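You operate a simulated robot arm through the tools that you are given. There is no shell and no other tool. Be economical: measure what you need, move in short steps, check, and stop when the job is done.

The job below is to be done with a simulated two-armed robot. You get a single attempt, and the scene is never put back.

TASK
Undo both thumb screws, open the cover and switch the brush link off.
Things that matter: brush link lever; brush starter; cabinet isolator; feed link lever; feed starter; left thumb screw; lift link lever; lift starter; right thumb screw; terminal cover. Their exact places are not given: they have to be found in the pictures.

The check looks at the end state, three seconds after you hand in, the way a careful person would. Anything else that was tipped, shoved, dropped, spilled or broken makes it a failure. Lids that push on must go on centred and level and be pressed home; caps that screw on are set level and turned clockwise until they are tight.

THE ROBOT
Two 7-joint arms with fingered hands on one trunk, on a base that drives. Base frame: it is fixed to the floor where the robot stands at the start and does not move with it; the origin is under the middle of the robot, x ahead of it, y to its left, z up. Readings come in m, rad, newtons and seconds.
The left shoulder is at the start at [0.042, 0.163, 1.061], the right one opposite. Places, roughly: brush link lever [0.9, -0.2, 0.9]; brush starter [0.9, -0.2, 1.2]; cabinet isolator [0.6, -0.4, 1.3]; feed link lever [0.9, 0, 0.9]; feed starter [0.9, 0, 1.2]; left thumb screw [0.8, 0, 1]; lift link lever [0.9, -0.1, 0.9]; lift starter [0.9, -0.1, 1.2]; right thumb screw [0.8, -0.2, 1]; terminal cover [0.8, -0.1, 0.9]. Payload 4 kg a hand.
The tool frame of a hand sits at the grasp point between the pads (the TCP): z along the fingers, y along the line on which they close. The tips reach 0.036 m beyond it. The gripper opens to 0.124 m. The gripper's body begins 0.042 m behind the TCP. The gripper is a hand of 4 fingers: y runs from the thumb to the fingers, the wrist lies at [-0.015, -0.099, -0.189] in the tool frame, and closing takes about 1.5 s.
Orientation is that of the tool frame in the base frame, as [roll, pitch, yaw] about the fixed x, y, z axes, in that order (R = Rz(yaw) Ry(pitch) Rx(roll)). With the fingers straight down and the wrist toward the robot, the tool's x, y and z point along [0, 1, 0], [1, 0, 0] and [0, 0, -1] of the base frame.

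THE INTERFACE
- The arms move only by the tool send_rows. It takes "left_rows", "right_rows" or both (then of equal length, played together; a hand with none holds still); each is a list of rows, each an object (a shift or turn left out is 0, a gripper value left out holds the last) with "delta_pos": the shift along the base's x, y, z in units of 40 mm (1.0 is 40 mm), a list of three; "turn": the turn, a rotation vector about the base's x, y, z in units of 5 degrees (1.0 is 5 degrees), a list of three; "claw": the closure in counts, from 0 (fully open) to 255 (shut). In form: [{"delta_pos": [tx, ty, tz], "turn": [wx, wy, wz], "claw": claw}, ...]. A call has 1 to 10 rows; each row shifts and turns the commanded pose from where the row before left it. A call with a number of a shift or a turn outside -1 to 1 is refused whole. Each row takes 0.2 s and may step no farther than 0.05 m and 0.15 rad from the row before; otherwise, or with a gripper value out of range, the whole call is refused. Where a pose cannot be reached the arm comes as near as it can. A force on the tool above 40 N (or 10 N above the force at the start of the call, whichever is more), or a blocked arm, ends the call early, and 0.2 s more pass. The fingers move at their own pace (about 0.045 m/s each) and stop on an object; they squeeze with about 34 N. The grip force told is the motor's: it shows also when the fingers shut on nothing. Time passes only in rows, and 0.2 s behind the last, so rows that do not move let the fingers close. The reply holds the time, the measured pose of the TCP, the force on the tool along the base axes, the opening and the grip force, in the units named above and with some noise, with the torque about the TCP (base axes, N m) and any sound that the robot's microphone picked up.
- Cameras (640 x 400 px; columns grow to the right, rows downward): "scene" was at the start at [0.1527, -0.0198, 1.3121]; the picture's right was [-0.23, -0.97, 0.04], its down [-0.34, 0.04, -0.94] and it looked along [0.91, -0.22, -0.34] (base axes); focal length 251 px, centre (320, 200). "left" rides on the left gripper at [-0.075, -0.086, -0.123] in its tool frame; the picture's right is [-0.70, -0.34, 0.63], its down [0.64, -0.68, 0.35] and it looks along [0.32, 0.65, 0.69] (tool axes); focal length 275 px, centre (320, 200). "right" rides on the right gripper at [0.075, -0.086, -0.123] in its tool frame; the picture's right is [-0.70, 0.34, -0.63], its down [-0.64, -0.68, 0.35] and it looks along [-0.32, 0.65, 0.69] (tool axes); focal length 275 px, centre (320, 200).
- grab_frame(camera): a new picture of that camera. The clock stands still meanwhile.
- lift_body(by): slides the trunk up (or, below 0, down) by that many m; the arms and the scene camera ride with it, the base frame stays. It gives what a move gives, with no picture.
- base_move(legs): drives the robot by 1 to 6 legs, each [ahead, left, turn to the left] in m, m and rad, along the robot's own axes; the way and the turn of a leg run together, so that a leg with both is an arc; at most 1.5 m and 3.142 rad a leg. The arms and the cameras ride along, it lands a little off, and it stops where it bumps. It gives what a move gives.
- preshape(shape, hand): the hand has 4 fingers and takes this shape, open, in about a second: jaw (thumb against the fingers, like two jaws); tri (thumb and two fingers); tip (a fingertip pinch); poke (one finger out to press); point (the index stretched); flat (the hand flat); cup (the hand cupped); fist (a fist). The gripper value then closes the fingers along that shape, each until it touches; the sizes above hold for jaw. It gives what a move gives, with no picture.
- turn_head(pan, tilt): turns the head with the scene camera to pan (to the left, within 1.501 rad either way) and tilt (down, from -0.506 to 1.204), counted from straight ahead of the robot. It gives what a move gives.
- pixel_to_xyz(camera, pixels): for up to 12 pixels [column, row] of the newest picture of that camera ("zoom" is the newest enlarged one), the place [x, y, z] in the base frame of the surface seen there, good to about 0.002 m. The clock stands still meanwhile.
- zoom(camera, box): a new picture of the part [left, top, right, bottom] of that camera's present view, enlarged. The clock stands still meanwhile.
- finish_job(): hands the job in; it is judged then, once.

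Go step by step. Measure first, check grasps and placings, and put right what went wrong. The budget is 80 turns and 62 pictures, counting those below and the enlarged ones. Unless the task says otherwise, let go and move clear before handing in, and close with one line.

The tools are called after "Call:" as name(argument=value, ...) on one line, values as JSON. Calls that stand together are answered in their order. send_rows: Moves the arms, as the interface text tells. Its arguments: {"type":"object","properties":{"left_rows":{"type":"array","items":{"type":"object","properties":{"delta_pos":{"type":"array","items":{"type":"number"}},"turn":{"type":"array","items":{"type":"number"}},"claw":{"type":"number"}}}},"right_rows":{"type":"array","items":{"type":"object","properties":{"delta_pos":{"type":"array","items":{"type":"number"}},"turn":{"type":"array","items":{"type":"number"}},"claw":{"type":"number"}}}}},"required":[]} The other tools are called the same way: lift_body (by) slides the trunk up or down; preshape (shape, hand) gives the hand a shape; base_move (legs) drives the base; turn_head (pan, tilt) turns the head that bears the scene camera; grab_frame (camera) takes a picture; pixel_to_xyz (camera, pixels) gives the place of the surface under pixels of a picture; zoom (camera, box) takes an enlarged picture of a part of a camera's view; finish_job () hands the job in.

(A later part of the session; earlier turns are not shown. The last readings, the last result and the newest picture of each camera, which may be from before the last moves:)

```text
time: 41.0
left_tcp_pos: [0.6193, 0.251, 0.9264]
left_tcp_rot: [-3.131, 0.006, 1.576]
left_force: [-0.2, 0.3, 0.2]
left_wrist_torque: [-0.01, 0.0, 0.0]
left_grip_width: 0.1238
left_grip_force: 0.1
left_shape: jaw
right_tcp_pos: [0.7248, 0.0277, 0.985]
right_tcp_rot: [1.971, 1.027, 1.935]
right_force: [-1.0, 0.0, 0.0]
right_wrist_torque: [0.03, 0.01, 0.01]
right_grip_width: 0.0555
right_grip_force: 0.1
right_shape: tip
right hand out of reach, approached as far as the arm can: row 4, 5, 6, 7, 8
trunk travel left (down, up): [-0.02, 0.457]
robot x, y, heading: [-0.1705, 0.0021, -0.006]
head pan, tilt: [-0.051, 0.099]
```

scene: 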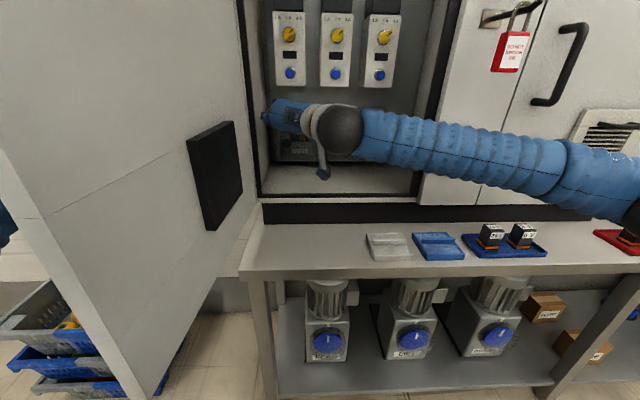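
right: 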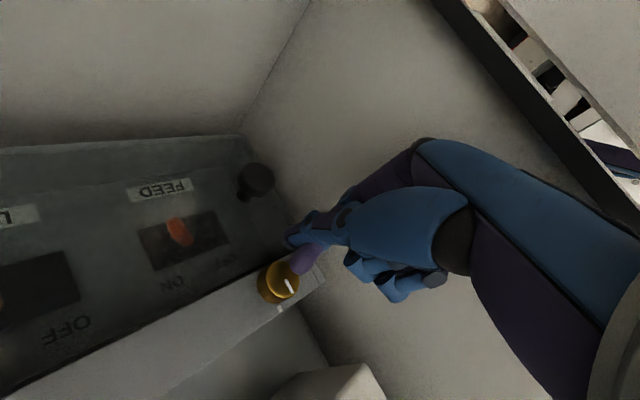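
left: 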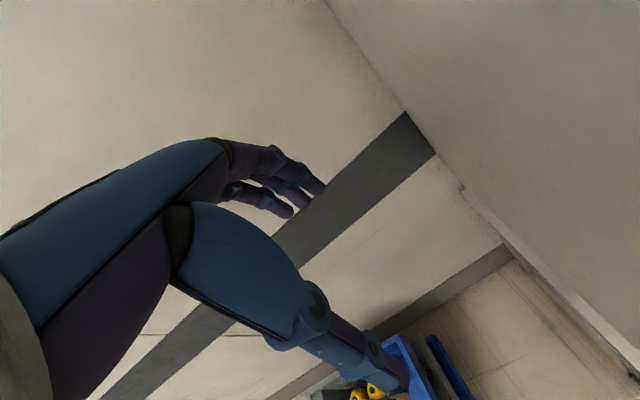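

The trunk stopped after 0.055 m with a 49 N force; the left hand pose twitched, so it may have touched something. I look.

Call:
grab_frame(camera="left")

Call:
grab_frame(camera="scene")

```text
37 pictures are left
```

left: 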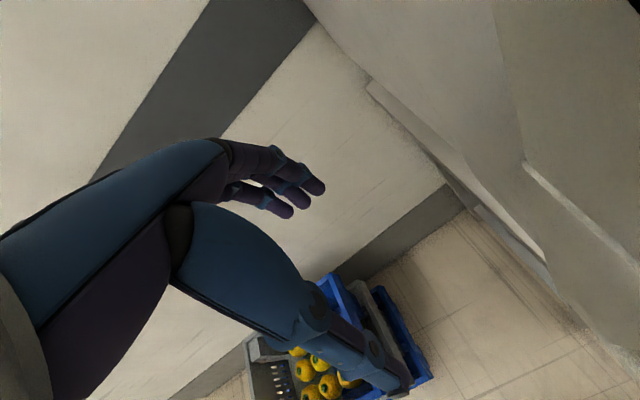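

```text
36 pictures are left
```

scene: 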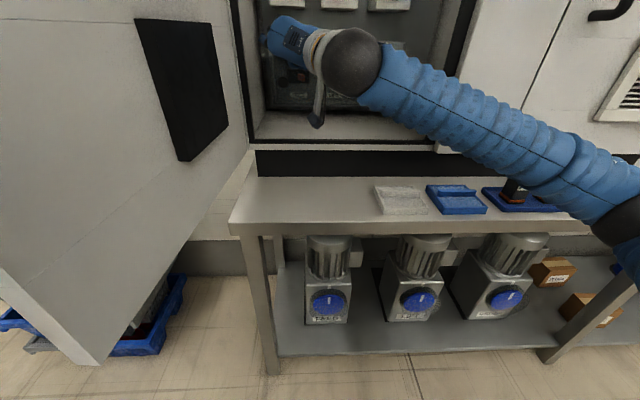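

The right elbow hangs low near the bench trays (around (610,240)); I turn the head to see whether it is touching.

Call:
turn_head(pan=-0.8, tilt=0.5)

Call:
grab_frame(camera="scene")

```text
time: 42.1
left_tcp_pos: [0.6185, 0.2511, 0.9262]
left_tcp_rot: [-3.132, 0.01, 1.576]
left_force: [0.4, 0.4, -0.5]
left_wrist_torque: [0.01, 0.0, 0.02]
left_grip_width: 0.1238
left_grip_force: 0.1
left_shape: jaw
right_tcp_pos: [0.724, 0.0281, 0.9841]
right_tcp_rot: [1.968, 1.031, 1.931]
right_force: [0.0, -0.4, -0.3]
right_wrist_torque: [0.01, 0.0, -0.03]
right_grip_width: 0.0553
right_grip_force: 0.1
right_shape: tip
trunk travel left (down, up): [-0.02, 0.457]
robot x, y, heading: [-0.1689, -0.0016, -0.0]
head pan, tilt: [-0.799, 0.499]
```

```text
35 pictures are left
```

scene: 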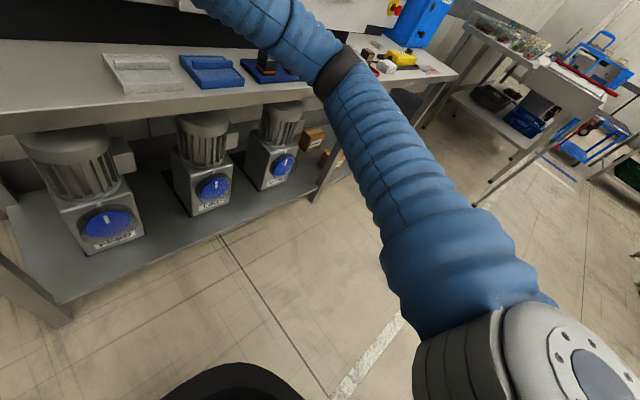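

Call:
pixel_to_xyz(camera="scene", pixels=[[340, 70], [325, 85], [310, 85], [270, 100], [265, 62], [250, 70], [300, 50], [225, 25], [375, 55], [400, 80]])

Call:
zoom(camera="scene", box=[200, 20, 440, 140])

```text
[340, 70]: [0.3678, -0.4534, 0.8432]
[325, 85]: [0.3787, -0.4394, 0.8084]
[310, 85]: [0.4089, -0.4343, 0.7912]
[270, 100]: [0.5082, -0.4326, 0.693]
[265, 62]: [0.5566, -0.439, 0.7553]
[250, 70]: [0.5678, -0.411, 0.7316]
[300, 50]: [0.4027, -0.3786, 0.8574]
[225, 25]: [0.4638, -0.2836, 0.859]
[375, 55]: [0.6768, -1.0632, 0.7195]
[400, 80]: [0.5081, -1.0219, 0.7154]
```

```text
2.67 times, centred on (320, 80) of scene
```

zoom: 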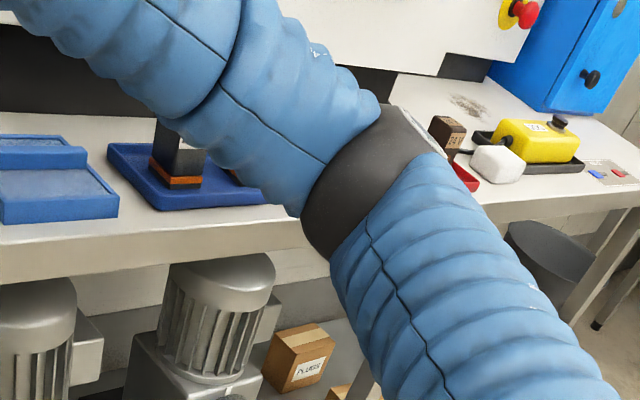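

Trunk/elbow are clear of the bench (elbow underside 0.79 vs bench 0.72); the bump was most likely the right wrist camera on the cabinet sill. The hand now is rolled 28° up with 12° tilt, a better stroke start; I advance centred on the screw and grip.

Call:
send_rows(right_rows=[{"delta_pos": [0, 0.22, 0.27]}, {"delta_pos": [0.4, 0, 0]}, {"delta_pos": [0.4, 0, 0]}, {"delta_pos": [0.4, 0, 0]}, {"delta_pos": [0.4, 0, 0]}, {"delta_pos": [0.37, 0, 0]}])

Call:
send_rows(right_rows=[{"claw": 255}, {}, {}, {}, {}, {}, {}])

Call:
grab_frame(camera="right")

```text
time: 43.5
left_tcp_pos: [0.6185, 0.2517, 0.9251]
left_tcp_rot: [-3.132, 0.007, 1.576]
left_force: [-0.1, 0.5, -0.2]
left_wrist_torque: [0.02, 0.02, 0.03]
left_grip_width: 0.1236
left_grip_force: 0.1
left_shape: jaw
right_tcp_pos: [0.8038, 0.0369, 0.9951]
right_tcp_rot: [1.969, 1.031, 1.932]
right_force: [-0.5, 0.1, -0.2]
right_wrist_torque: [0.02, -0.02, 0.02]
right_grip_width: 0.0555
right_grip_force: 0.0
right_shape: tip
trunk travel left (down, up): [-0.02, 0.457]
robot x, y, heading: [-0.1689, -0.0013, -0.003]
head pan, tilt: [-0.799, 0.499]
```

```text
time: 45.1
left_tcp_pos: [0.6189, 0.251, 0.9253]
left_tcp_rot: [-3.132, 0.007, 1.577]
left_force: [0.0, -0.1, 0.3]
left_wrist_torque: [0.03, 0.03, -0.01]
left_grip_width: 0.1237
left_grip_force: 0.0
left_shape: jaw
right_tcp_pos: [0.8029, 0.0365, 0.996]
right_tcp_rot: [1.968, 1.029, 1.931]
right_force: [-7.0, -4.0, -2.8]
right_wrist_torque: [-0.01, 0.02, 0.05]
right_grip_width: 0.0266
right_grip_force: 33.8
right_shape: tip
trunk travel left (down, up): [-0.02, 0.457]
robot x, y, heading: [-0.1726, 0.0019, -0.002]
head pan, tilt: [-0.799, 0.499]
```

```text
33 pictures are left
```

right: 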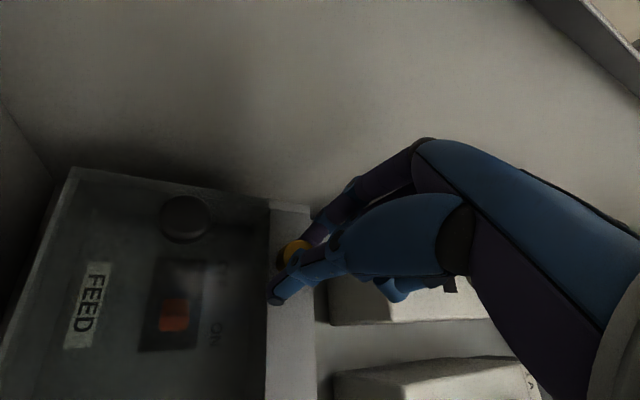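

Width 0.0266 m now — full diameter, centred and low wrist torque. I turn counterclockwise slowly.

Call:
send_rows(right_rows=[{"turn": [-0.98, -0.02, 0.2]}, {"turn": [-0.98, -0.02, 0.2]}, {"turn": [-0.98, -0.02, 0.2]}, {"turn": [-0.98, -0.02, 0.2]}])

Call:
grab_frame(camera="right")

```text
time: 46.1
left_tcp_pos: [0.6189, 0.2511, 0.9266]
left_tcp_rot: [-3.131, 0.008, 1.575]
left_force: [-0.5, 0.2, -0.2]
left_wrist_torque: [-0.02, -0.01, 0.0]
left_grip_width: 0.1239
left_grip_force: 0.2
left_shape: jaw
right_tcp_pos: [0.8028, 0.0372, 0.9959]
right_tcp_rot: [2.48, 1.318, 2.481]
right_force: [-7.2, -5.1, 0.6]
right_wrist_torque: [-0.06, 0.05, -0.11]
right_grip_width: 0.0261
right_grip_force: 34.2
right_shape: tip
trunk travel left (down, up): [-0.02, 0.457]
robot x, y, heading: [-0.1742, -0.0007, -0.005]
head pan, tilt: [-0.799, 0.499]
```

```text
32 pictures are left
```

right: 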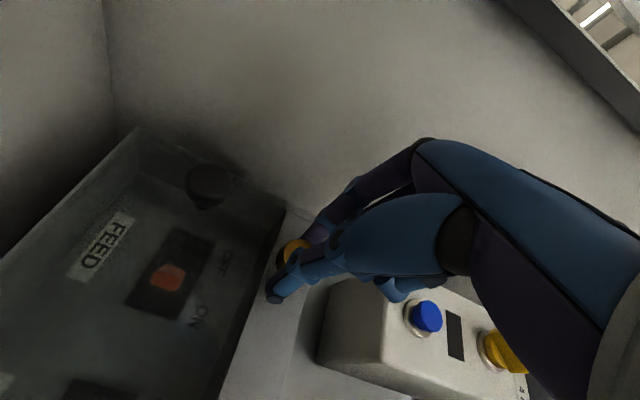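

Grip holds and the screw follows. I continue the stroke.

Call:
send_rows(right_rows=[{"turn": [-0.98, -0.02, 0.2]}, {"turn": [-0.98, -0.02, 0.2]}, {"turn": [-0.98, -0.02, 0.2]}, {"turn": [-0.98, -0.02, 0.2]}, {"turn": [-0.98, -0.02, 0.2]}, {"turn": [-0.98, -0.02, 0.2]}, {"turn": [-0.98, -0.02, 0.2]}, {"turn": [-0.98, -0.02, 0.2]}])

Call:
zoom(camera="right", box=[230, 220, 330, 320])

```text
time: 47.9
left_tcp_pos: [0.619, 0.2516, 0.9266]
left_tcp_rot: [-3.133, 0.008, 1.577]
left_force: [0.4, 0.6, -0.1]
left_wrist_torque: [0.01, 0.02, 0.0]
left_grip_width: 0.1236
left_grip_force: 0.1
left_shape: jaw
right_tcp_pos: [0.8022, 0.0357, 0.995]
right_tcp_rot: [-2.189, 1.239, -2.144]
right_force: [0.3, -7.6, 9.2]
right_wrist_torque: [-0.03, -0.23, -0.29]
right_grip_width: 0.0246
right_grip_force: 34.5
right_shape: tip
right hand out of reach, approached as far as the arm can: row 6, 7, 8
trunk travel left (down, up): [-0.02, 0.457]
robot x, y, heading: [-0.167, 0.0006, -0.002]
head pan, tilt: [-0.799, 0.499]
```

```text
4.00 times, centred on (280, 270) of right
```

zoom: 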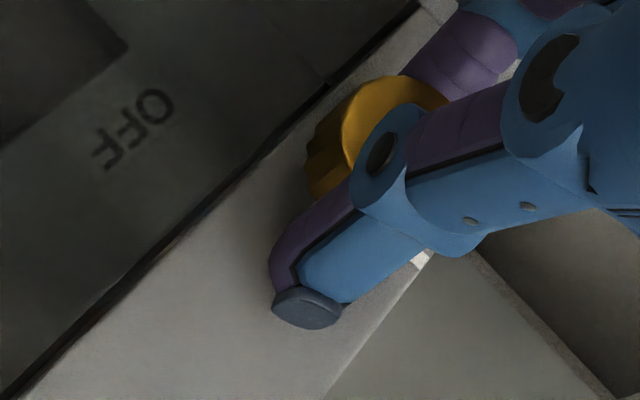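

That turned ~43° holding grip. I open in place and roll back clockwise, then check the knob's mark.

Call:
send_rows(right_rows=[{"claw": 135}, {}, {}, {"turn": [0.98, 0.02, -0.2]}, {"turn": [0.98, 0.02, -0.2]}, {"turn": [0.98, 0.02, -0.2]}, {"turn": [0.98, 0.02, -0.2]}])

Call:
zoom(camera="right", box=[230, 220, 330, 320])

Call:
send_rows(right_rows=[{"turn": [0.98, 0.02, -0.2]}, {"turn": [0.98, 0.02, -0.2]}, {"turn": [0.98, 0.02, -0.2]}, {"turn": [0.98, 0.02, -0.2]}, {"turn": [0.98, 0.02, -0.2]}])

```text
time: 49.5
left_tcp_pos: [0.6194, 0.2518, 0.9247]
left_tcp_rot: [-3.128, 0.007, 1.577]
left_force: [-0.4, 0.4, -0.6]
left_wrist_torque: [0.05, 0.02, -0.02]
left_grip_width: 0.1239
left_grip_force: 0.0
left_shape: jaw
right_tcp_pos: [0.8045, 0.0358, 0.9941]
right_tcp_rot: [2.772, 1.363, 2.782]
right_force: [0.2, 0.6, 1.0]
right_wrist_torque: [-0.03, 0.01, 0.03]
right_grip_width: 0.0581
right_grip_force: 0.0
right_shape: tip
trunk travel left (down, up): [-0.02, 0.457]
robot x, y, heading: [-0.1699, 0.0019, -0.004]
head pan, tilt: [-0.799, 0.499]
```

```text
4.00 times, centred on (280, 270) of right
```

zoom: 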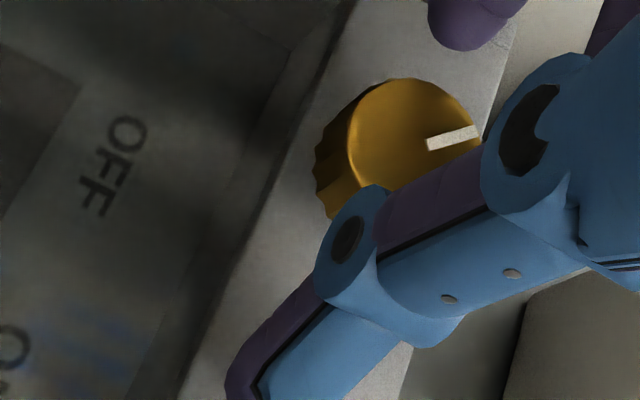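

```text
time: 50.7
left_tcp_pos: [0.6195, 0.2517, 0.9243]
left_tcp_rot: [-3.128, 0.007, 1.575]
left_force: [-0.2, 0.9, -0.3]
left_wrist_torque: [-0.01, 0.03, 0.02]
left_grip_width: 0.1239
left_grip_force: 0.0
left_shape: jaw
right_tcp_pos: [0.8031, 0.0354, 0.9951]
right_tcp_rot: [1.955, 1.027, 1.916]
right_force: [-0.3, 0.6, 0.3]
right_wrist_torque: [-0.01, 0.06, 0.01]
right_grip_width: 0.0582
right_grip_force: 0.1
right_shape: tip
trunk travel left (down, up): [-0.02, 0.457]
robot x, y, heading: [-0.1721, 0.0015, -0.003]
head pan, tilt: [-0.799, 0.499]
```

The mark has turned ~40° counterclockwise. I repeat cycles of grip, turn, release, roll back.

Call:
send_rows(right_rows=[{"delta_pos": [0, 0.04, 0], "claw": 255}, {}, {}, {}, {}, {}, {}])

Call:
send_rows(right_rows=[{"turn": [-0.98, -0.02, 0.2]}, {"turn": [-0.98, -0.02, 0.2]}, {"turn": [-0.98, -0.02, 0.2]}, {"turn": [-0.98, -0.02, 0.2]}, {"turn": [-0.98, -0.02, 0.2]}, {"turn": [-0.98, -0.02, 0.2]}, {"turn": [-0.98, -0.02, 0.2]}, {"turn": [-0.98, -0.02, 0.2]}, {"turn": [-0.98, -0.02, 0.2]}])

Call:
send_rows(right_rows=[{"claw": 135}, {}, {}, {"turn": [0.98, 0.02, -0.2]}, {"turn": [0.98, 0.02, -0.2]}, {"turn": [0.98, 0.02, -0.2]}, {"turn": [0.98, 0.02, -0.2]}])

Call:
zoom(camera="right", box=[230, 220, 330, 320])

Call:
send_rows(right_rows=[{"turn": [0.98, 0.02, -0.2]}, {"turn": [0.98, 0.02, -0.2]}, {"turn": [0.98, 0.02, -0.2]}, {"turn": [0.98, 0.02, -0.2]}, {"turn": [0.98, 0.02, -0.2]}])

```text
time: 52.3
left_tcp_pos: [0.6191, 0.2507, 0.9264]
left_tcp_rot: [-3.131, 0.007, 1.577]
left_force: [-0.1, -0.2, -0.3]
left_wrist_torque: [0.0, -0.03, 0.04]
left_grip_width: 0.1239
left_grip_force: 0.2
left_shape: jaw
right_tcp_pos: [0.8026, 0.0379, 0.9957]
right_tcp_rot: [1.951, 1.028, 1.913]
right_force: [-7.6, -3.0, -2.3]
right_wrist_torque: [-0.02, 0.04, 0.0]
right_grip_width: 0.0265
right_grip_force: 34.2
right_shape: tip
trunk travel left (down, up): [-0.02, 0.457]
robot x, y, heading: [-0.1688, 0.0027, -0.002]
head pan, tilt: [-0.799, 0.499]
```

```text
time: 54.3
left_tcp_pos: [0.6183, 0.2504, 0.9266]
left_tcp_rot: [-3.132, 0.007, 1.576]
left_force: [-0.2, 0.8, -0.5]
left_wrist_torque: [-0.01, -0.02, 0.0]
left_grip_width: 0.1234
left_grip_force: 0.0
left_shape: jaw
right_tcp_pos: [0.8026, 0.0371, 0.9954]
right_tcp_rot: [-2.191, 1.239, -2.145]
right_force: [-6.0, -4.8, 3.7]
right_wrist_torque: [-0.03, -0.05, -0.21]
right_grip_width: 0.0239
right_grip_force: 34.5
right_shape: tip
trunk travel left (down, up): [-0.02, 0.457]
robot x, y, heading: [-0.1703, 0.0028, -0.0]
head pan, tilt: [-0.799, 0.499]
```

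```text
time: 55.9
left_tcp_pos: [0.6194, 0.2525, 0.9248]
left_tcp_rot: [-3.128, 0.008, 1.576]
left_force: [0.4, -0.6, -0.4]
left_wrist_torque: [-0.03, 0.03, 0.0]
left_grip_width: 0.1237
left_grip_force: 0.1
left_shape: jaw
right_tcp_pos: [0.8036, 0.0365, 0.9946]
right_tcp_rot: [2.768, 1.364, 2.777]
right_force: [0.1, 0.6, 0.1]
right_wrist_torque: [0.01, 0.0, -0.02]
right_grip_width: 0.0583
right_grip_force: 0.1
right_shape: tip
trunk travel left (down, up): [-0.02, 0.457]
robot x, y, heading: [-0.1691, -0.0003, 0.003]
head pan, tilt: [-0.799, 0.499]
```

```text
4.00 times, centred on (280, 270) of right
```

zoom: 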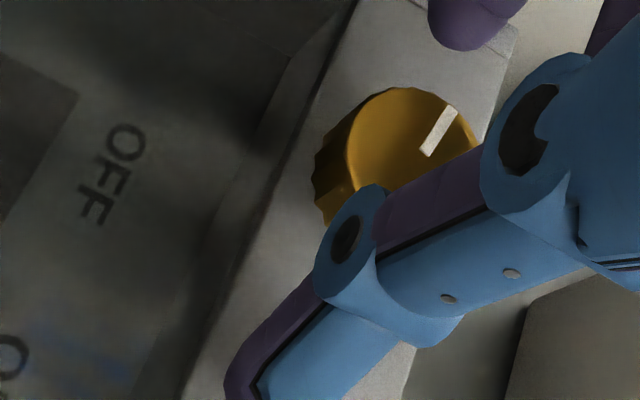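

```text
time: 57.1
left_tcp_pos: [0.619, 0.2516, 0.9238]
left_tcp_rot: [-3.13, 0.008, 1.576]
left_force: [0.6, 0.6, -0.3]
left_wrist_torque: [-0.02, 0.03, -0.03]
left_grip_width: 0.124
left_grip_force: 0.0
left_shape: jaw
right_tcp_pos: [0.8035, 0.0372, 0.9936]
right_tcp_rot: [1.954, 1.026, 1.913]
right_force: [0.3, -0.3, 1.4]
right_wrist_torque: [-0.02, 0.05, 0.03]
right_grip_width: 0.0584
right_grip_force: 0.1
right_shape: tip
trunk travel left (down, up): [-0.02, 0.457]
robot x, y, heading: [-0.1701, -0.0012, -0.002]
head pan, tilt: [-0.799, 0.499]
```

Total ~85°. I do two more cycles in a row, then look for a change (e.g. the screw moving out).

Call:
send_rows(right_rows=[{"delta_pos": [0, 0, 0.03], "claw": 255}, {}, {}, {}, {}, {}, {}])

Call:
send_rows(right_rows=[{"turn": [-0.98, -0.02, 0.2]}, {"turn": [-0.98, -0.02, 0.2]}, {"turn": [-0.98, -0.02, 0.2]}, {"turn": [-0.98, -0.02, 0.2]}, {"turn": [-0.98, -0.02, 0.2]}, {"turn": [-0.98, -0.02, 0.2]}, {"turn": [-0.98, -0.02, 0.2]}, {"turn": [-0.98, -0.02, 0.2]}, {"turn": [-0.98, -0.02, 0.2]}])

Call:
send_rows(right_rows=[{"claw": 135}, {}, {}, {"turn": [0.98, 0.02, -0.2]}, {"turn": [0.98, 0.02, -0.2]}, {"turn": [0.98, 0.02, -0.2]}, {"turn": [0.98, 0.02, -0.2]}, {"turn": [0.98, 0.02, -0.2]}, {"turn": [0.98, 0.02, -0.2]}, {"turn": [0.98, 0.02, -0.2]}])

Call:
send_rows(right_rows=[{"turn": [0.98, 0.02, -0.2]}, {"turn": [0.98, 0.02, -0.2]}, {"claw": 255}, {}, {}, {}, {}, {}, {}])

Call:
send_rows(right_rows=[{"turn": [-0.98, -0.02, 0.2]}, {"turn": [-0.98, -0.02, 0.2]}, {"turn": [-0.98, -0.02, 0.2]}, {"turn": [-0.98, -0.02, 0.2]}, {"turn": [-0.98, -0.02, 0.2]}, {"turn": [-0.98, -0.02, 0.2]}, {"turn": [-0.98, -0.02, 0.2]}, {"turn": [-0.98, -0.02, 0.2]}, {"turn": [-0.98, -0.02, 0.2]}])

Call:
send_rows(right_rows=[{"claw": 135}, {}, {}, {"turn": [0.98, 0.02, -0.2]}, {"turn": [0.98, 0.02, -0.2]}, {"turn": [0.98, 0.02, -0.2]}, {"turn": [0.98, 0.02, -0.2]}])

Call:
zoom(camera="right", box=[230, 220, 330, 320])

Call:
send_rows(right_rows=[{"turn": [0.98, 0.02, -0.2]}, {"turn": [0.98, 0.02, -0.2]}, {"turn": [0.98, 0.02, -0.2]}, {"turn": [0.98, 0.02, -0.2]}, {"turn": [0.98, 0.02, -0.2]}])

```text
time: 58.7
left_tcp_pos: [0.619, 0.2507, 0.9264]
left_tcp_rot: [-3.131, 0.007, 1.576]
left_force: [0.6, 1.1, 0.7]
left_wrist_torque: [0.01, -0.02, -0.01]
left_grip_width: 0.1236
left_grip_force: 0.0
left_shape: jaw
right_tcp_pos: [0.8024, 0.0382, 0.9971]
right_tcp_rot: [1.951, 1.027, 1.915]
right_force: [-7.6, -4.2, -1.8]
right_wrist_torque: [-0.02, 0.02, 0.0]
right_grip_width: 0.0262
right_grip_force: 34.2
right_shape: tip
trunk travel left (down, up): [-0.02, 0.457]
robot x, y, heading: [-0.1724, -0.0003, -0.0]
head pan, tilt: [-0.799, 0.499]
```

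```text
time: 60.7
left_tcp_pos: [0.6172, 0.2507, 0.9266]
left_tcp_rot: [-3.13, 0.006, 1.574]
left_force: [-0.4, 0.0, 0.4]
left_wrist_torque: [0.0, -0.01, 0.0]
left_grip_width: 0.1234
left_grip_force: 0.1
left_shape: jaw
right_tcp_pos: [0.8021, 0.0383, 0.9988]
right_tcp_rot: [-2.182, 1.243, -2.133]
right_force: [-6.9, -3.1, 5.0]
right_wrist_torque: [-0.02, -0.06, -0.11]
right_grip_width: 0.0243
right_grip_force: 33.8
right_shape: tip
trunk travel left (down, up): [-0.02, 0.457]
robot x, y, heading: [-0.1687, 0.0003, -0.002]
head pan, tilt: [-0.799, 0.499]
```

```text
time: 62.9
left_tcp_pos: [0.6191, 0.2506, 0.9243]
left_tcp_rot: [-3.129, 0.007, 1.574]
left_force: [-0.4, 0.2, 0.6]
left_wrist_torque: [0.03, 0.06, -0.02]
left_grip_width: 0.124
left_grip_force: 0.1
left_shape: jaw
right_tcp_pos: [0.8034, 0.0366, 0.9953]
right_tcp_rot: [2.104, 1.181, 2.083]
right_force: [0.5, 0.3, -0.3]
right_wrist_torque: [0.02, 0.01, 0.04]
right_grip_width: 0.0584
right_grip_force: 0.2
right_shape: tip
trunk travel left (down, up): [-0.02, 0.457]
robot x, y, heading: [-0.1716, 0.0008, 0.003]
head pan, tilt: [-0.799, 0.499]
```

```text
time: 64.9
left_tcp_pos: [0.6194, 0.2515, 0.9251]
left_tcp_rot: [-3.131, 0.007, 1.577]
left_force: [0.3, -0.3, 0.0]
left_wrist_torque: [0.0, -0.01, 0.01]
left_grip_width: 0.1238
left_grip_force: 0.0
left_shape: jaw
right_tcp_pos: [0.8015, 0.0368, 0.9964]
right_tcp_rot: [1.953, 1.028, 1.913]
right_force: [-6.6, -5.3, -1.6]
right_wrist_torque: [-0.08, 0.06, -0.04]
right_grip_width: 0.0267
right_grip_force: 34.5
right_shape: tip
trunk travel left (down, up): [-0.02, 0.457]
robot x, y, heading: [-0.1675, 0.0021, -0.003]
head pan, tilt: [-0.799, 0.499]
```

```text
time: 66.9
left_tcp_pos: [0.6187, 0.2509, 0.9257]
left_tcp_rot: [-3.132, 0.007, 1.577]
left_force: [0.4, -0.1, -1.7]
left_wrist_torque: [-0.01, -0.05, -0.01]
left_grip_width: 0.1238
left_grip_force: 0.0
left_shape: jaw
right_tcp_pos: [0.8024, 0.0372, 0.9959]
right_tcp_rot: [-2.187, 1.24, -2.139]
right_force: [-5.1, -4.8, 4.5]
right_wrist_torque: [-0.05, -0.08, -0.18]
right_grip_width: 0.0246
right_grip_force: 33.8
right_shape: tip
trunk travel left (down, up): [-0.02, 0.457]
robot x, y, heading: [-0.17, 0.0017, -0.005]
head pan, tilt: [-0.799, 0.499]
```

```text
time: 68.5
left_tcp_pos: [0.6189, 0.2511, 0.9237]
left_tcp_rot: [-3.131, 0.006, 1.575]
left_force: [0.1, 0.4, 0.4]
left_wrist_torque: [0.02, 0.03, 0.03]
left_grip_width: 0.1239
left_grip_force: 0.1
left_shape: jaw
right_tcp_pos: [0.8027, 0.0376, 0.9943]
right_tcp_rot: [2.77, 1.363, 2.779]
right_force: [0.6, -0.1, -0.4]
right_wrist_torque: [0.01, -0.02, -0.02]
right_grip_width: 0.0579
right_grip_force: 0.1
right_shape: tip
trunk travel left (down, up): [-0.02, 0.457]
robot x, y, heading: [-0.167, 0.001, 0.002]
head pan, tilt: [-0.799, 0.499]
```

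```text
4.00 times, centred on (280, 270) of right
```

zoom: 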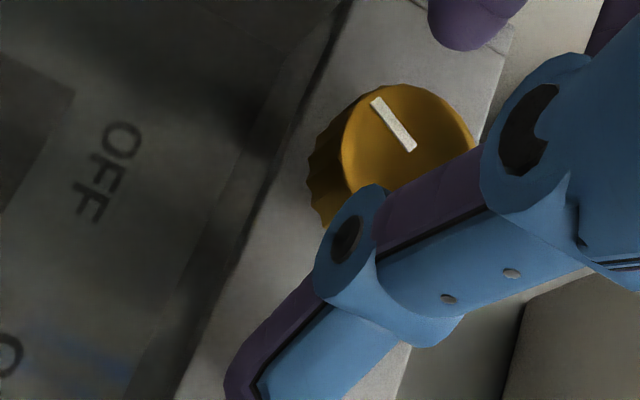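

```text
time: 69.7
left_tcp_pos: [0.62, 0.2518, 0.9227]
left_tcp_rot: [-3.128, 0.008, 1.575]
left_force: [0.6, 0.0, -1.7]
left_wrist_torque: [-0.01, 0.02, 0.0]
left_grip_width: 0.1238
left_grip_force: 0.1
left_shape: jaw
right_tcp_pos: [0.8033, 0.0362, 0.9932]
right_tcp_rot: [1.958, 1.025, 1.917]
right_force: [-1.0, -1.3, -0.3]
right_wrist_torque: [0.0, 0.02, 0.01]
right_grip_width: 0.0581
right_grip_force: 0.1
right_shape: tip
trunk travel left (down, up): [-0.02, 0.457]
robot x, y, heading: [-0.1665, -0.0017, -0.007]
head pan, tilt: [-0.799, 0.499]
```

The knob continues (~150-170°) and is rising out (more flank visible). Three more cycles.

Call:
send_rows(right_rows=[{"delta_pos": [0, 0.03, 0.04], "claw": 255}, {}, {}, {}, {}, {}, {}])

Call:
send_rows(right_rows=[{"turn": [-0.98, -0.02, 0.2]}, {"turn": [-0.98, -0.02, 0.2]}, {"turn": [-0.98, -0.02, 0.2]}, {"turn": [-0.98, -0.02, 0.2]}, {"turn": [-0.98, -0.02, 0.2]}, {"turn": [-0.98, -0.02, 0.2]}, {"turn": [-0.98, -0.02, 0.2]}, {"turn": [-0.98, -0.02, 0.2]}, {"turn": [-0.98, -0.02, 0.2]}])

Call:
send_rows(right_rows=[{"claw": 135}, {}, {}, {"turn": [0.98, 0.02, -0.2]}, {"turn": [0.98, 0.02, -0.2]}, {"turn": [0.98, 0.02, -0.2]}, {"turn": [0.98, 0.02, -0.2]}, {"turn": [0.98, 0.02, -0.2]}, {"turn": [0.98, 0.02, -0.2]}, {"turn": [0.98, 0.02, -0.2]}])

Call:
send_rows(right_rows=[{"turn": [0.98, 0.02, -0.2]}, {"turn": [0.98, 0.02, -0.2]}, {"claw": 255}, {}, {}, {}, {}, {}, {}])

Call:
send_rows(right_rows=[{"turn": [-0.98, -0.02, 0.2]}, {"turn": [-0.98, -0.02, 0.2]}, {"turn": [-0.98, -0.02, 0.2]}, {"turn": [-0.98, -0.02, 0.2]}, {"turn": [-0.98, -0.02, 0.2]}, {"turn": [-0.98, -0.02, 0.2]}, {"turn": [-0.98, -0.02, 0.2]}, {"turn": [-0.98, -0.02, 0.2]}, {"turn": [-0.98, -0.02, 0.2]}])

Call:
send_rows(right_rows=[{"claw": 135}, {}, {}, {"turn": [0.98, 0.02, -0.2]}, {"turn": [0.98, 0.02, -0.2]}, {"turn": [0.98, 0.02, -0.2]}, {"turn": [0.98, 0.02, -0.2]}, {"turn": [0.98, 0.02, -0.2]}, {"turn": [0.98, 0.02, -0.2]}, {"turn": [0.98, 0.02, -0.2]}])

Call:
send_rows(right_rows=[{"turn": [0.98, 0.02, -0.2]}, {"turn": [0.98, 0.02, -0.2]}, {"claw": 255}, {}, {}, {}, {}, {}, {}])

Call:
send_rows(right_rows=[{"turn": [-0.98, -0.02, 0.2]}, {"turn": [-0.98, -0.02, 0.2]}, {"turn": [-0.98, -0.02, 0.2]}, {"turn": [-0.98, -0.02, 0.2]}, {"turn": [-0.98, -0.02, 0.2]}, {"turn": [-0.98, -0.02, 0.2]}, {"turn": [-0.98, -0.02, 0.2]}, {"turn": [-0.98, -0.02, 0.2]}, {"turn": [-0.98, -0.02, 0.2]}])

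Call:
send_rows(right_rows=[{"claw": 135}, {}, {}, {"turn": [0.98, 0.02, -0.2]}, {"turn": [0.98, 0.02, -0.2]}, {"turn": [0.98, 0.02, -0.2]}, {"turn": [0.98, 0.02, -0.2]}])

Call:
zoom(camera="right", box=[230, 220, 330, 320])

Call:
pixel_to_xyz(camera="zoom", pixels=[[400, 120], [370, 150], [320, 150], [450, 110]])

```text
time: 71.3
left_tcp_pos: [0.6197, 0.2507, 0.9273]
left_tcp_rot: [-3.131, 0.006, 1.577]
left_force: [0.5, 1.1, -0.4]
left_wrist_torque: [0.01, -0.04, 0.02]
left_grip_width: 0.1237
left_grip_force: 0.0
left_shape: jaw
right_tcp_pos: [0.8027, 0.0386, 0.9981]
right_tcp_rot: [1.951, 1.027, 1.913]
right_force: [-6.0, -5.0, 0.5]
right_wrist_torque: [-0.05, -0.05, -0.03]
right_grip_width: 0.0259
right_grip_force: 34.0
right_shape: tip
trunk travel left (down, up): [-0.02, 0.457]
robot x, y, heading: [-0.1699, 0.0024, 0.001]
head pan, tilt: [-0.799, 0.499]
```

```text
time: 73.3
left_tcp_pos: [0.6179, 0.2511, 0.9268]
left_tcp_rot: [-3.131, 0.008, 1.574]
left_force: [0.3, -0.8, -0.8]
left_wrist_torque: [-0.02, 0.02, -0.02]
left_grip_width: 0.1236
left_grip_force: 0.1
left_shape: jaw
right_tcp_pos: [0.8018, 0.0395, 0.9983]
right_tcp_rot: [-2.18, 1.241, -2.134]
right_force: [-8.7, -3.3, 6.7]
right_wrist_torque: [0.08, -0.07, -0.06]
right_grip_width: 0.0238
right_grip_force: 34.1
right_shape: tip
trunk travel left (down, up): [-0.02, 0.457]
robot x, y, heading: [-0.1696, 0.0017, -0.002]
head pan, tilt: [-0.799, 0.499]
```

```text
time: 75.5
left_tcp_pos: [0.6203, 0.2505, 0.9251]
left_tcp_rot: [-3.13, 0.007, 1.575]
left_force: [-1.5, -0.1, -0.2]
left_wrist_torque: [0.0, 0.03, 0.01]
left_grip_width: 0.1236
left_grip_force: 0.0
left_shape: jaw
right_tcp_pos: [0.803, 0.039, 0.9954]
right_tcp_rot: [2.109, 1.183, 2.089]
right_force: [0.8, 0.0, 0.0]
right_wrist_torque: [0.01, 0.01, 0.0]
right_grip_width: 0.0581
right_grip_force: 0.0
right_shape: tip
trunk travel left (down, up): [-0.02, 0.457]
robot x, y, heading: [-0.1714, 0.0012, -0.002]
head pan, tilt: [-0.799, 0.499]
```

```text
time: 77.5
left_tcp_pos: [0.6186, 0.2509, 0.9256]
left_tcp_rot: [-3.131, 0.006, 1.575]
left_force: [-0.6, -0.1, -0.2]
left_wrist_torque: [-0.01, -0.01, -0.02]
left_grip_width: 0.1238
left_grip_force: 0.1
left_shape: jaw
right_tcp_pos: [0.8031, 0.0396, 0.9973]
right_tcp_rot: [1.952, 1.025, 1.916]
right_force: [-5.6, -5.7, -1.6]
right_wrist_torque: [-0.08, 0.03, -0.06]
right_grip_width: 0.0263
right_grip_force: 34.6
right_shape: tip
trunk travel left (down, up): [-0.02, 0.457]
robot x, y, heading: [-0.1673, -0.0015, -0.001]
head pan, tilt: [-0.799, 0.499]
```

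```text
time: 79.5
left_tcp_pos: [0.617, 0.2503, 0.9274]
left_tcp_rot: [-3.132, 0.008, 1.575]
left_force: [-0.1, 0.2, -0.5]
left_wrist_torque: [0.01, 0.02, 0.0]
left_grip_width: 0.1237
left_grip_force: 0.1
left_shape: jaw
right_tcp_pos: [0.8029, 0.0389, 1.0]
right_tcp_rot: [-2.178, 1.242, -2.132]
right_force: [7.6, -0.7, 15.5]
right_wrist_torque: [0.37, -0.6, 0.13]
right_grip_width: 0.0234
right_grip_force: 34.0
right_shape: tip
trunk travel left (down, up): [-0.02, 0.457]
robot x, y, heading: [-0.1688, 0.0021, -0.007]
head pan, tilt: [-0.799, 0.499]
```

```text
time: 81.7
left_tcp_pos: [0.6193, 0.2515, 0.9246]
left_tcp_rot: [-3.129, 0.006, 1.574]
left_force: [1.1, 0.1, -0.5]
left_wrist_torque: [0.02, 0.04, -0.02]
left_grip_width: 0.1235
left_grip_force: 0.0
left_shape: jaw
right_tcp_pos: [0.8028, 0.0387, 0.9961]
right_tcp_rot: [2.109, 1.184, 2.091]
right_force: [0.2, -0.1, 0.3]
right_wrist_torque: [0.01, 0.01, -0.02]
right_grip_width: 0.0581
right_grip_force: 0.0
right_shape: tip
trunk travel left (down, up): [-0.02, 0.457]
robot x, y, heading: [-0.1692, -0.0022, 0.002]
head pan, tilt: [-0.799, 0.499]
```

```text
time: 83.7
left_tcp_pos: [0.618, 0.2501, 0.9259]
left_tcp_rot: [-3.132, 0.007, 1.577]
left_force: [0.3, -0.4, -1.1]
left_wrist_torque: [-0.03, 0.01, 0.0]
left_grip_width: 0.1239
left_grip_force: 0.1
left_shape: jaw
right_tcp_pos: [0.8023, 0.0392, 0.9978]
right_tcp_rot: [1.952, 1.027, 1.913]
right_force: [-3.6, -5.7, -0.7]
right_wrist_torque: [-0.04, 0.01, -0.04]
right_grip_width: 0.0261
right_grip_force: 33.8
right_shape: tip
trunk travel left (down, up): [-0.02, 0.457]
robot x, y, heading: [-0.1667, -0.0023, -0.002]
head pan, tilt: [-0.799, 0.499]
```

```text
time: 85.7
left_tcp_pos: [0.618, 0.2516, 0.9264]
left_tcp_rot: [-3.13, 0.008, 1.576]
left_force: [0.5, 0.8, -0.2]
left_wrist_torque: [0.0, 0.0, 0.03]
left_grip_width: 0.1239
left_grip_force: 0.0
left_shape: jaw
right_tcp_pos: [0.802, 0.0392, 1.0001]
right_tcp_rot: [-2.182, 1.243, -2.136]
right_force: [7.6, -0.2, 19.4]
right_wrist_torque: [0.38, -0.71, 0.18]
right_grip_width: 0.0232
right_grip_force: 33.6
right_shape: tip
trunk travel left (down, up): [-0.02, 0.457]
robot x, y, heading: [-0.1682, -0.0012, -0.005]
head pan, tilt: [-0.799, 0.499]
```

```text
time: 87.3
left_tcp_pos: [0.6187, 0.2524, 0.9247]
left_tcp_rot: [-3.13, 0.007, 1.574]
left_force: [0.6, -0.6, 0.2]
left_wrist_torque: [0.03, 0.04, -0.01]
left_grip_width: 0.1238
left_grip_force: 0.1
left_shape: jaw
right_tcp_pos: [0.8042, 0.0375, 0.9971]
right_tcp_rot: [2.767, 1.364, 2.777]
right_force: [0.1, -0.6, -0.5]
right_wrist_torque: [-0.03, -0.04, 0.01]
right_grip_width: 0.0584
right_grip_force: 0.0
right_shape: tip
trunk travel left (down, up): [-0.02, 0.457]
robot x, y, heading: [-0.1697, -0.0027, -0.001]
head pan, tilt: [-0.799, 0.499]
```

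```text
4.00 times, centred on (280, 270) of right
```

zoom: 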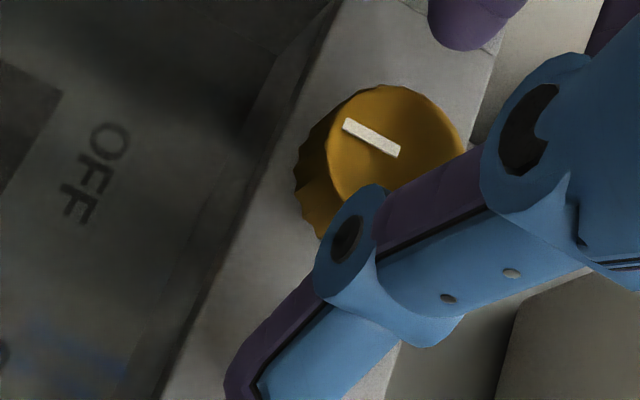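

```text
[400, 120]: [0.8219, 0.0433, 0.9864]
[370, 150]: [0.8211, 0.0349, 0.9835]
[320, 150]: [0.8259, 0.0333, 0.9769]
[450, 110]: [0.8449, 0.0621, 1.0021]
```

The last two strokes met a hard stop (torque 0.7 N m) and the mark is now opposite its start (~180°): left screw is undone. I retreat and shift to the right screw.

Call:
send_rows(right_rows=[{"delta_pos": [-0.6, 0, 0]}, {"delta_pos": [-0.6, 0, 0]}, {"delta_pos": [-0.6, 0, 0]}, {"delta_pos": [0, -0.8, 0]}, {"delta_pos": [0, -0.8, 0]}, {"delta_pos": [0, -0.8, 0]}, {"delta_pos": [0, -0.8, 0]}, {"delta_pos": [0, -0.8, 0]}, {"delta_pos": [0, -0.8, 0]}, {"delta_pos": [0, -0.8, 0]}])

Call:
grab_frame(camera="right")

```text
time: 89.5
left_tcp_pos: [0.6178, 0.2518, 0.9269]
left_tcp_rot: [-3.13, 0.006, 1.576]
left_force: [0.4, 1.1, 0.4]
left_wrist_torque: [-0.01, -0.03, 0.0]
left_grip_width: 0.1239
left_grip_force: 0.1
left_shape: jaw
right_tcp_pos: [0.7322, -0.1865, 0.9966]
right_tcp_rot: [2.767, 1.365, 2.778]
right_force: [-0.1, 0.1, -0.1]
right_wrist_torque: [0.01, 0.01, 0.03]
right_grip_width: 0.0582
right_grip_force: 0.0
right_shape: tip
trunk travel left (down, up): [-0.02, 0.457]
robot x, y, heading: [-0.1728, 0.0009, -0.002]
head pan, tilt: [-0.799, 0.499]
```

```text
26 pictures are left
```

right: 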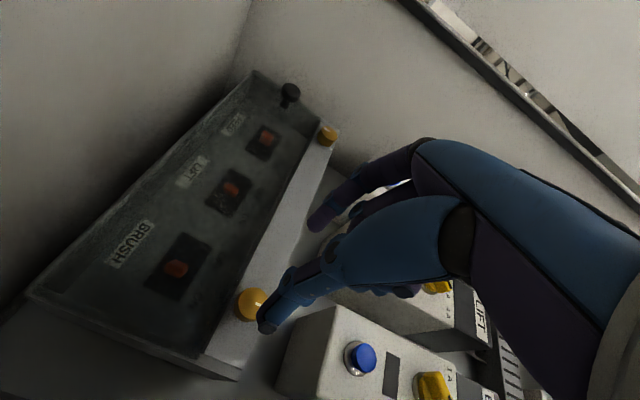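

The right screw is visible at (251,303). I measure it.

Call:
zoom(camera="right", box=[200, 260, 300, 340])

Call:
pixel_to_xyz(camera="zoom", pixels=[[320, 210], [250, 200], [370, 170], [300, 150], [330, 270], [270, 260], [240, 220], [330, 145]])

```text
5.00 times, centred on (250, 300) of right
```

zoom: 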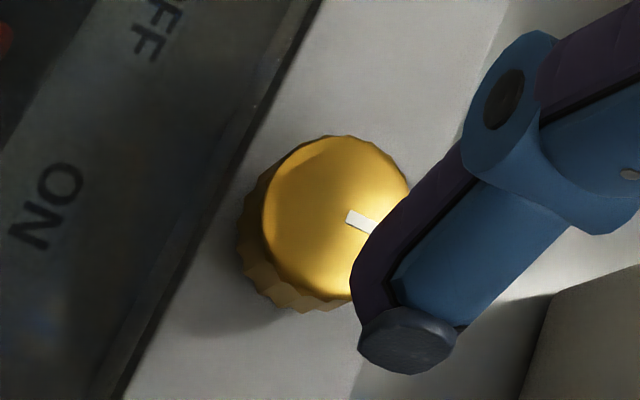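

```text
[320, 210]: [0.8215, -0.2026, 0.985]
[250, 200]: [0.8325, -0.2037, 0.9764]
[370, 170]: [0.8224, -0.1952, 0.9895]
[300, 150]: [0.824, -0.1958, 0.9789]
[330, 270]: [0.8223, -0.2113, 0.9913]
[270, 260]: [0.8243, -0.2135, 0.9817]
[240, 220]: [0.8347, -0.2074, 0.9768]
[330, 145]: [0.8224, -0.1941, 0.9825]
```

Right screw axis ≈ (y −0.2035, z 0.9885), front x 0.822. I roll clockwise to the start of the stroke here and see the limit.

Call:
send_rows(right_rows=[{"delta_pos": [0, -0.3, 0]}, {"turn": [0.98, 0.02, -0.2]}, {"turn": [0.98, 0.02, -0.2]}, {"turn": [0.98, 0.02, -0.2]}, {"turn": [0.98, 0.02, -0.2]}, {"turn": [0.98, 0.02, -0.2]}, {"turn": [0.98, 0.02, -0.2]}, {"turn": [0.98, 0.02, -0.2]}, {"turn": [0.98, 0.02, -0.2]}])

```text
time: 91.5
left_tcp_pos: [0.6196, 0.2503, 0.925]
left_tcp_rot: [-3.129, 0.008, 1.575]
left_force: [0.2, -0.6, 0.4]
left_wrist_torque: [0.02, 0.03, 0.0]
left_grip_width: 0.1236
left_grip_force: 0.1
left_shape: jaw
right_tcp_pos: [0.7322, -0.1979, 0.9959]
right_tcp_rot: [1.849, 0.777, 1.778]
right_force: [1.2, -0.9, -0.1]
right_wrist_torque: [-0.01, 0.02, -0.02]
right_grip_width: 0.0582
right_grip_force: 0.0
right_shape: tip
trunk travel left (down, up): [-0.02, 0.457]
robot x, y, heading: [-0.1731, 0.0003, -0.002]
head pan, tilt: [-0.799, 0.499]
```

No limit reached; stroke start is 43° up. I advance onto the right screw, grip, and turn.

Call:
send_rows(right_rows=[{"delta_pos": [0, -0.15, -0.02]}, {"delta_pos": [0.45, 0, 0]}, {"delta_pos": [0.45, 0, 0]}, {"delta_pos": [0.45, 0, 0]}, {"delta_pos": [0.43, 0, 0]}])

Call:
send_rows(right_rows=[{"claw": 255}, {}, {}, {}, {}, {}, {}])

Call:
grab_frame(camera="right")

```text
time: 92.7
left_tcp_pos: [0.6127, 0.2562, 0.929]
left_tcp_rot: [-3.137, 0.012, 1.577]
left_force: [0.3, 0.0, 0.4]
left_wrist_torque: [-0.02, 0.04, 0.02]
left_grip_width: 0.1237
left_grip_force: 0.1
left_shape: jaw
right_tcp_pos: [0.7934, -0.1917, 1.0033]
right_tcp_rot: [1.839, 0.783, 1.786]
right_force: [0.6, 0.0, -0.5]
right_wrist_torque: [0.0, -0.03, -0.01]
right_grip_width: 0.0583
right_grip_force: 0.1
right_shape: tip
trunk travel left (down, up): [-0.02, 0.457]
robot x, y, heading: [-0.1699, 0.0014, -0.007]
head pan, tilt: [-0.799, 0.499]
```

```text
time: 94.3
left_tcp_pos: [0.6166, 0.2544, 0.9292]
left_tcp_rot: [-3.134, 0.01, 1.577]
left_force: [-0.5, -0.2, 0.0]
left_wrist_torque: [0.0, -0.03, -0.05]
left_grip_width: 0.1237
left_grip_force: 0.0
left_shape: jaw
right_tcp_pos: [0.7936, -0.1926, 1.0039]
right_tcp_rot: [1.839, 0.787, 1.786]
right_force: [-14.4, 1.8, -0.6]
right_wrist_torque: [0.01, 0.37, -0.18]
right_grip_width: 0.0191
right_grip_force: 33.6
right_shape: tip
trunk travel left (down, up): [-0.02, 0.457]
robot x, y, heading: [-0.1691, 0.0004, -0.002]
head pan, tilt: [-0.799, 0.499]
```

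```text
24 pictures are left
```

right: 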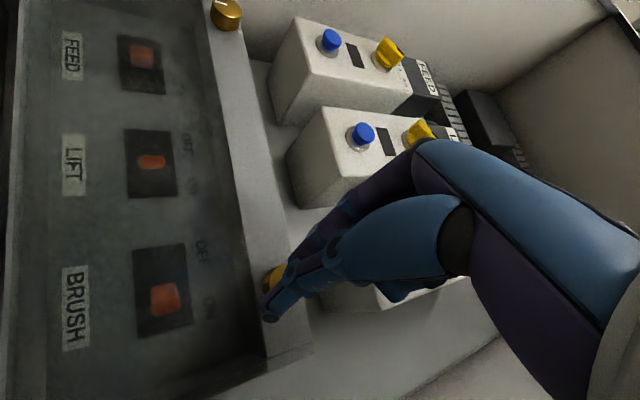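

The pose was deflected (y −0.192, z 1.003 instead of −0.204, 0.995), so something on the right arm is touching. I release and look at the arm with the head camera.

Call:
send_rows(right_rows=[{"claw": 135}, {}, {}, {"delta_pos": [-0.4, 0, 0]}])

Call:
turn_head(pan=-0.6, tilt=0.15)

Call:
grab_frame(camera="scene")

```text
time: 95.5
left_tcp_pos: [0.6178, 0.2525, 0.9277]
left_tcp_rot: [-3.132, 0.009, 1.576]
left_force: [0.6, 0.9, -0.1]
left_wrist_torque: [0.0, -0.01, -0.02]
left_grip_width: 0.1237
left_grip_force: 0.1
left_shape: jaw
right_tcp_pos: [0.7877, -0.1977, 0.9994]
right_tcp_rot: [1.843, 0.778, 1.782]
right_force: [-9.3, 10.3, 3.1]
right_wrist_torque: [-0.2, 0.35, -1.96]
right_grip_width: 0.0586
right_grip_force: 0.0
right_shape: tip
trunk travel left (down, up): [-0.02, 0.457]
robot x, y, heading: [-0.1682, 0.0017, -0.001]
head pan, tilt: [-0.799, 0.499]
stopped in row 4 (right hand): the force on the tool passed its limit at 65 N (the readings are from after the stop); the commanded pose is now the measured one
```

```text
time: 96.3
left_tcp_pos: [0.6189, 0.2543, 0.9273]
left_tcp_rot: [-3.132, 0.008, 1.577]
left_force: [-0.4, 0.8, 0.3]
left_wrist_torque: [0.0, 0.02, -0.01]
left_grip_width: 0.1236
left_grip_force: 0.1
left_shape: jaw
right_tcp_pos: [0.7886, -0.1967, 0.9986]
right_tcp_rot: [1.845, 0.781, 1.785]
right_force: [-15.4, 22.2, 1.0]
right_wrist_torque: [-0.12, 0.27, -3.95]
right_grip_width: 0.0585
right_grip_force: 0.0
right_shape: tip
trunk travel left (down, up): [-0.02, 0.457]
robot x, y, heading: [-0.1703, -0.001, -0.002]
head pan, tilt: [-0.6, 0.15]
```

```text
23 pictures are left
```

scene: 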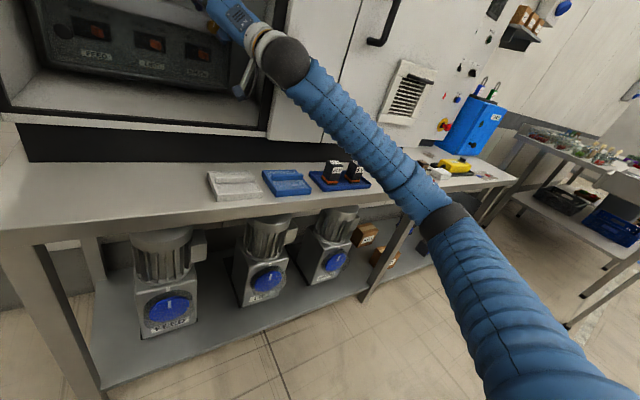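

The wrist is pressing on the cabinet's right frame edge. I ease it left and back, then yaw the tool ~15° to the right so that the wrist moves left clear of the frame.

Call:
send_rows(right_rows=[{"delta_pos": [0, 0.4, 0]}, {"delta_pos": [-0.2, 0.2, 0]}, {"delta_pos": [-0.6, 0, 0]}, {"delta_pos": [-0.6, 0, 0]}])

Call:
send_rows(right_rows=[{"turn": [0, 0, -1]}, {"turn": [0, 0, -1]}, {"turn": [0, 0, -1]}, {"turn": [0, 0, -1]}])

```text
time: 97.3
left_tcp_pos: [0.6189, 0.2532, 0.9267]
left_tcp_rot: [-3.132, 0.008, 1.578]
left_force: [0.1, -0.1, 0.3]
left_wrist_torque: [0.03, 0.02, -0.01]
left_grip_width: 0.1236
left_grip_force: 0.1
left_shape: jaw
right_tcp_pos: [0.7341, -0.175, 0.9992]
right_tcp_rot: [1.849, 0.779, 1.786]
right_force: [-0.8, -0.4, -0.8]
right_wrist_torque: [-0.02, 0.01, -0.01]
right_grip_width: 0.0585
right_grip_force: 0.0
right_shape: tip
trunk travel left (down, up): [-0.02, 0.457]
robot x, y, heading: [-0.171, -0.0034, 0.004]
head pan, tilt: [-0.6, 0.15]
```

```text
time: 98.3
left_tcp_pos: [0.6201, 0.2523, 0.926]
left_tcp_rot: [-3.132, 0.007, 1.576]
left_force: [1.0, 0.8, -0.1]
left_wrist_torque: [0.01, -0.02, 0.0]
left_grip_width: 0.1237
left_grip_force: 0.1
left_shape: jaw
right_tcp_pos: [0.7326, -0.1814, 0.9984]
right_tcp_rot: [1.854, 0.779, 1.705]
right_force: [-0.1, -0.2, 0.1]
right_wrist_torque: [-0.01, 0.0, -0.03]
right_grip_width: 0.0585
right_grip_force: 0.1
right_shape: tip
right hand out of reach, approached as far as the arm can: row 1, 2, 3, 4
trunk travel left (down, up): [-0.02, 0.457]
robot x, y, heading: [-0.1635, -0.0004, 0.002]
head pan, tilt: [-0.6, 0.15]
```

Yaw is limited by the wrist. Moving the base left should make the forearm point more forward, so I drive 0.12 m left (hand rides inside the open cabinet).

Call:
send_rows(right_rows=[{"delta_pos": [-0.8, 0, 0]}])

Call:
base_move(legs=[[0, 0.12, 0]])

Call:
send_rows(right_rows=[{"delta_pos": [0.3, -0.9, 0], "turn": [0, 0, -1]}, {"delta_pos": [0.3, -0.9, 0], "turn": [0, 0, -1]}, {"delta_pos": [0.3, -0.7, 0], "turn": [0, 0, -1]}])

Call:
grab_frame(camera="scene")

```text
time: 98.7
left_tcp_pos: [0.6188, 0.2529, 0.9264]
left_tcp_rot: [-3.131, 0.008, 1.579]
left_force: [0.3, 0.0, -0.3]
left_wrist_torque: [-0.03, -0.01, 0.01]
left_grip_width: 0.1239
left_grip_force: 0.1
left_shape: jaw
right_tcp_pos: [0.7015, -0.1805, 0.9997]
right_tcp_rot: [1.853, 0.78, 1.701]
right_force: [0.3, -0.2, 0.5]
right_wrist_torque: [-0.02, 0.02, -0.04]
right_grip_width: 0.0583
right_grip_force: 0.1
right_shape: tip
trunk travel left (down, up): [-0.02, 0.457]
robot x, y, heading: [-0.1693, -0.0009, 0.003]
head pan, tilt: [-0.6, 0.15]
```

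```text
time: 99.9
left_tcp_pos: [0.6204, 0.3766, 0.9265]
left_tcp_rot: [-3.131, 0.009, 1.579]
left_force: [0.0, -0.6, 1.0]
left_wrist_torque: [-0.06, -0.01, 0.01]
left_grip_width: 0.1236
left_grip_force: 0.0
left_shape: jaw
right_tcp_pos: [0.7011, -0.0565, 0.9988]
right_tcp_rot: [1.856, 0.78, 1.709]
right_force: [0.1, 1.1, 0.4]
right_wrist_torque: [0.02, 0.0, 0.01]
right_grip_width: 0.0585
right_grip_force: 0.2
right_shape: tip
trunk travel left (down, up): [-0.02, 0.457]
robot x, y, heading: [-0.1681, 0.1209, 0.007]
head pan, tilt: [-0.6, 0.15]
```

```text
time: 100.7
left_tcp_pos: [0.6188, 0.3761, 0.9262]
left_tcp_rot: [-3.131, 0.006, 1.581]
left_force: [0.3, 0.0, -0.5]
left_wrist_torque: [0.03, 0.03, 0.0]
left_grip_width: 0.1239
left_grip_force: 0.0
left_shape: jaw
right_tcp_pos: [0.7207, -0.1699, 0.9866]
right_tcp_rot: [1.882, 0.778, 1.578]
right_force: [0.0, -0.7, 0.6]
right_wrist_torque: [0.0, -0.01, -0.01]
right_grip_width: 0.0586
right_grip_force: 0.1
right_shape: tip
right hand out of reach, approached as far as the arm can: row 1, 2, 3
trunk travel left (down, up): [-0.02, 0.457]
robot x, y, heading: [-0.1665, 0.1195, -0.0]
head pan, tilt: [-0.6, 0.15]
```

```text
22 pictures are left
```

scene: 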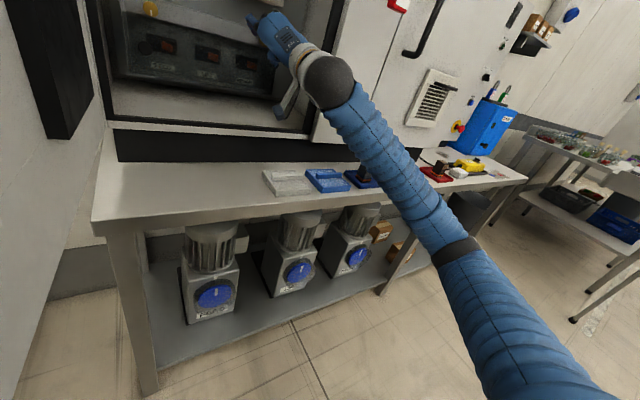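

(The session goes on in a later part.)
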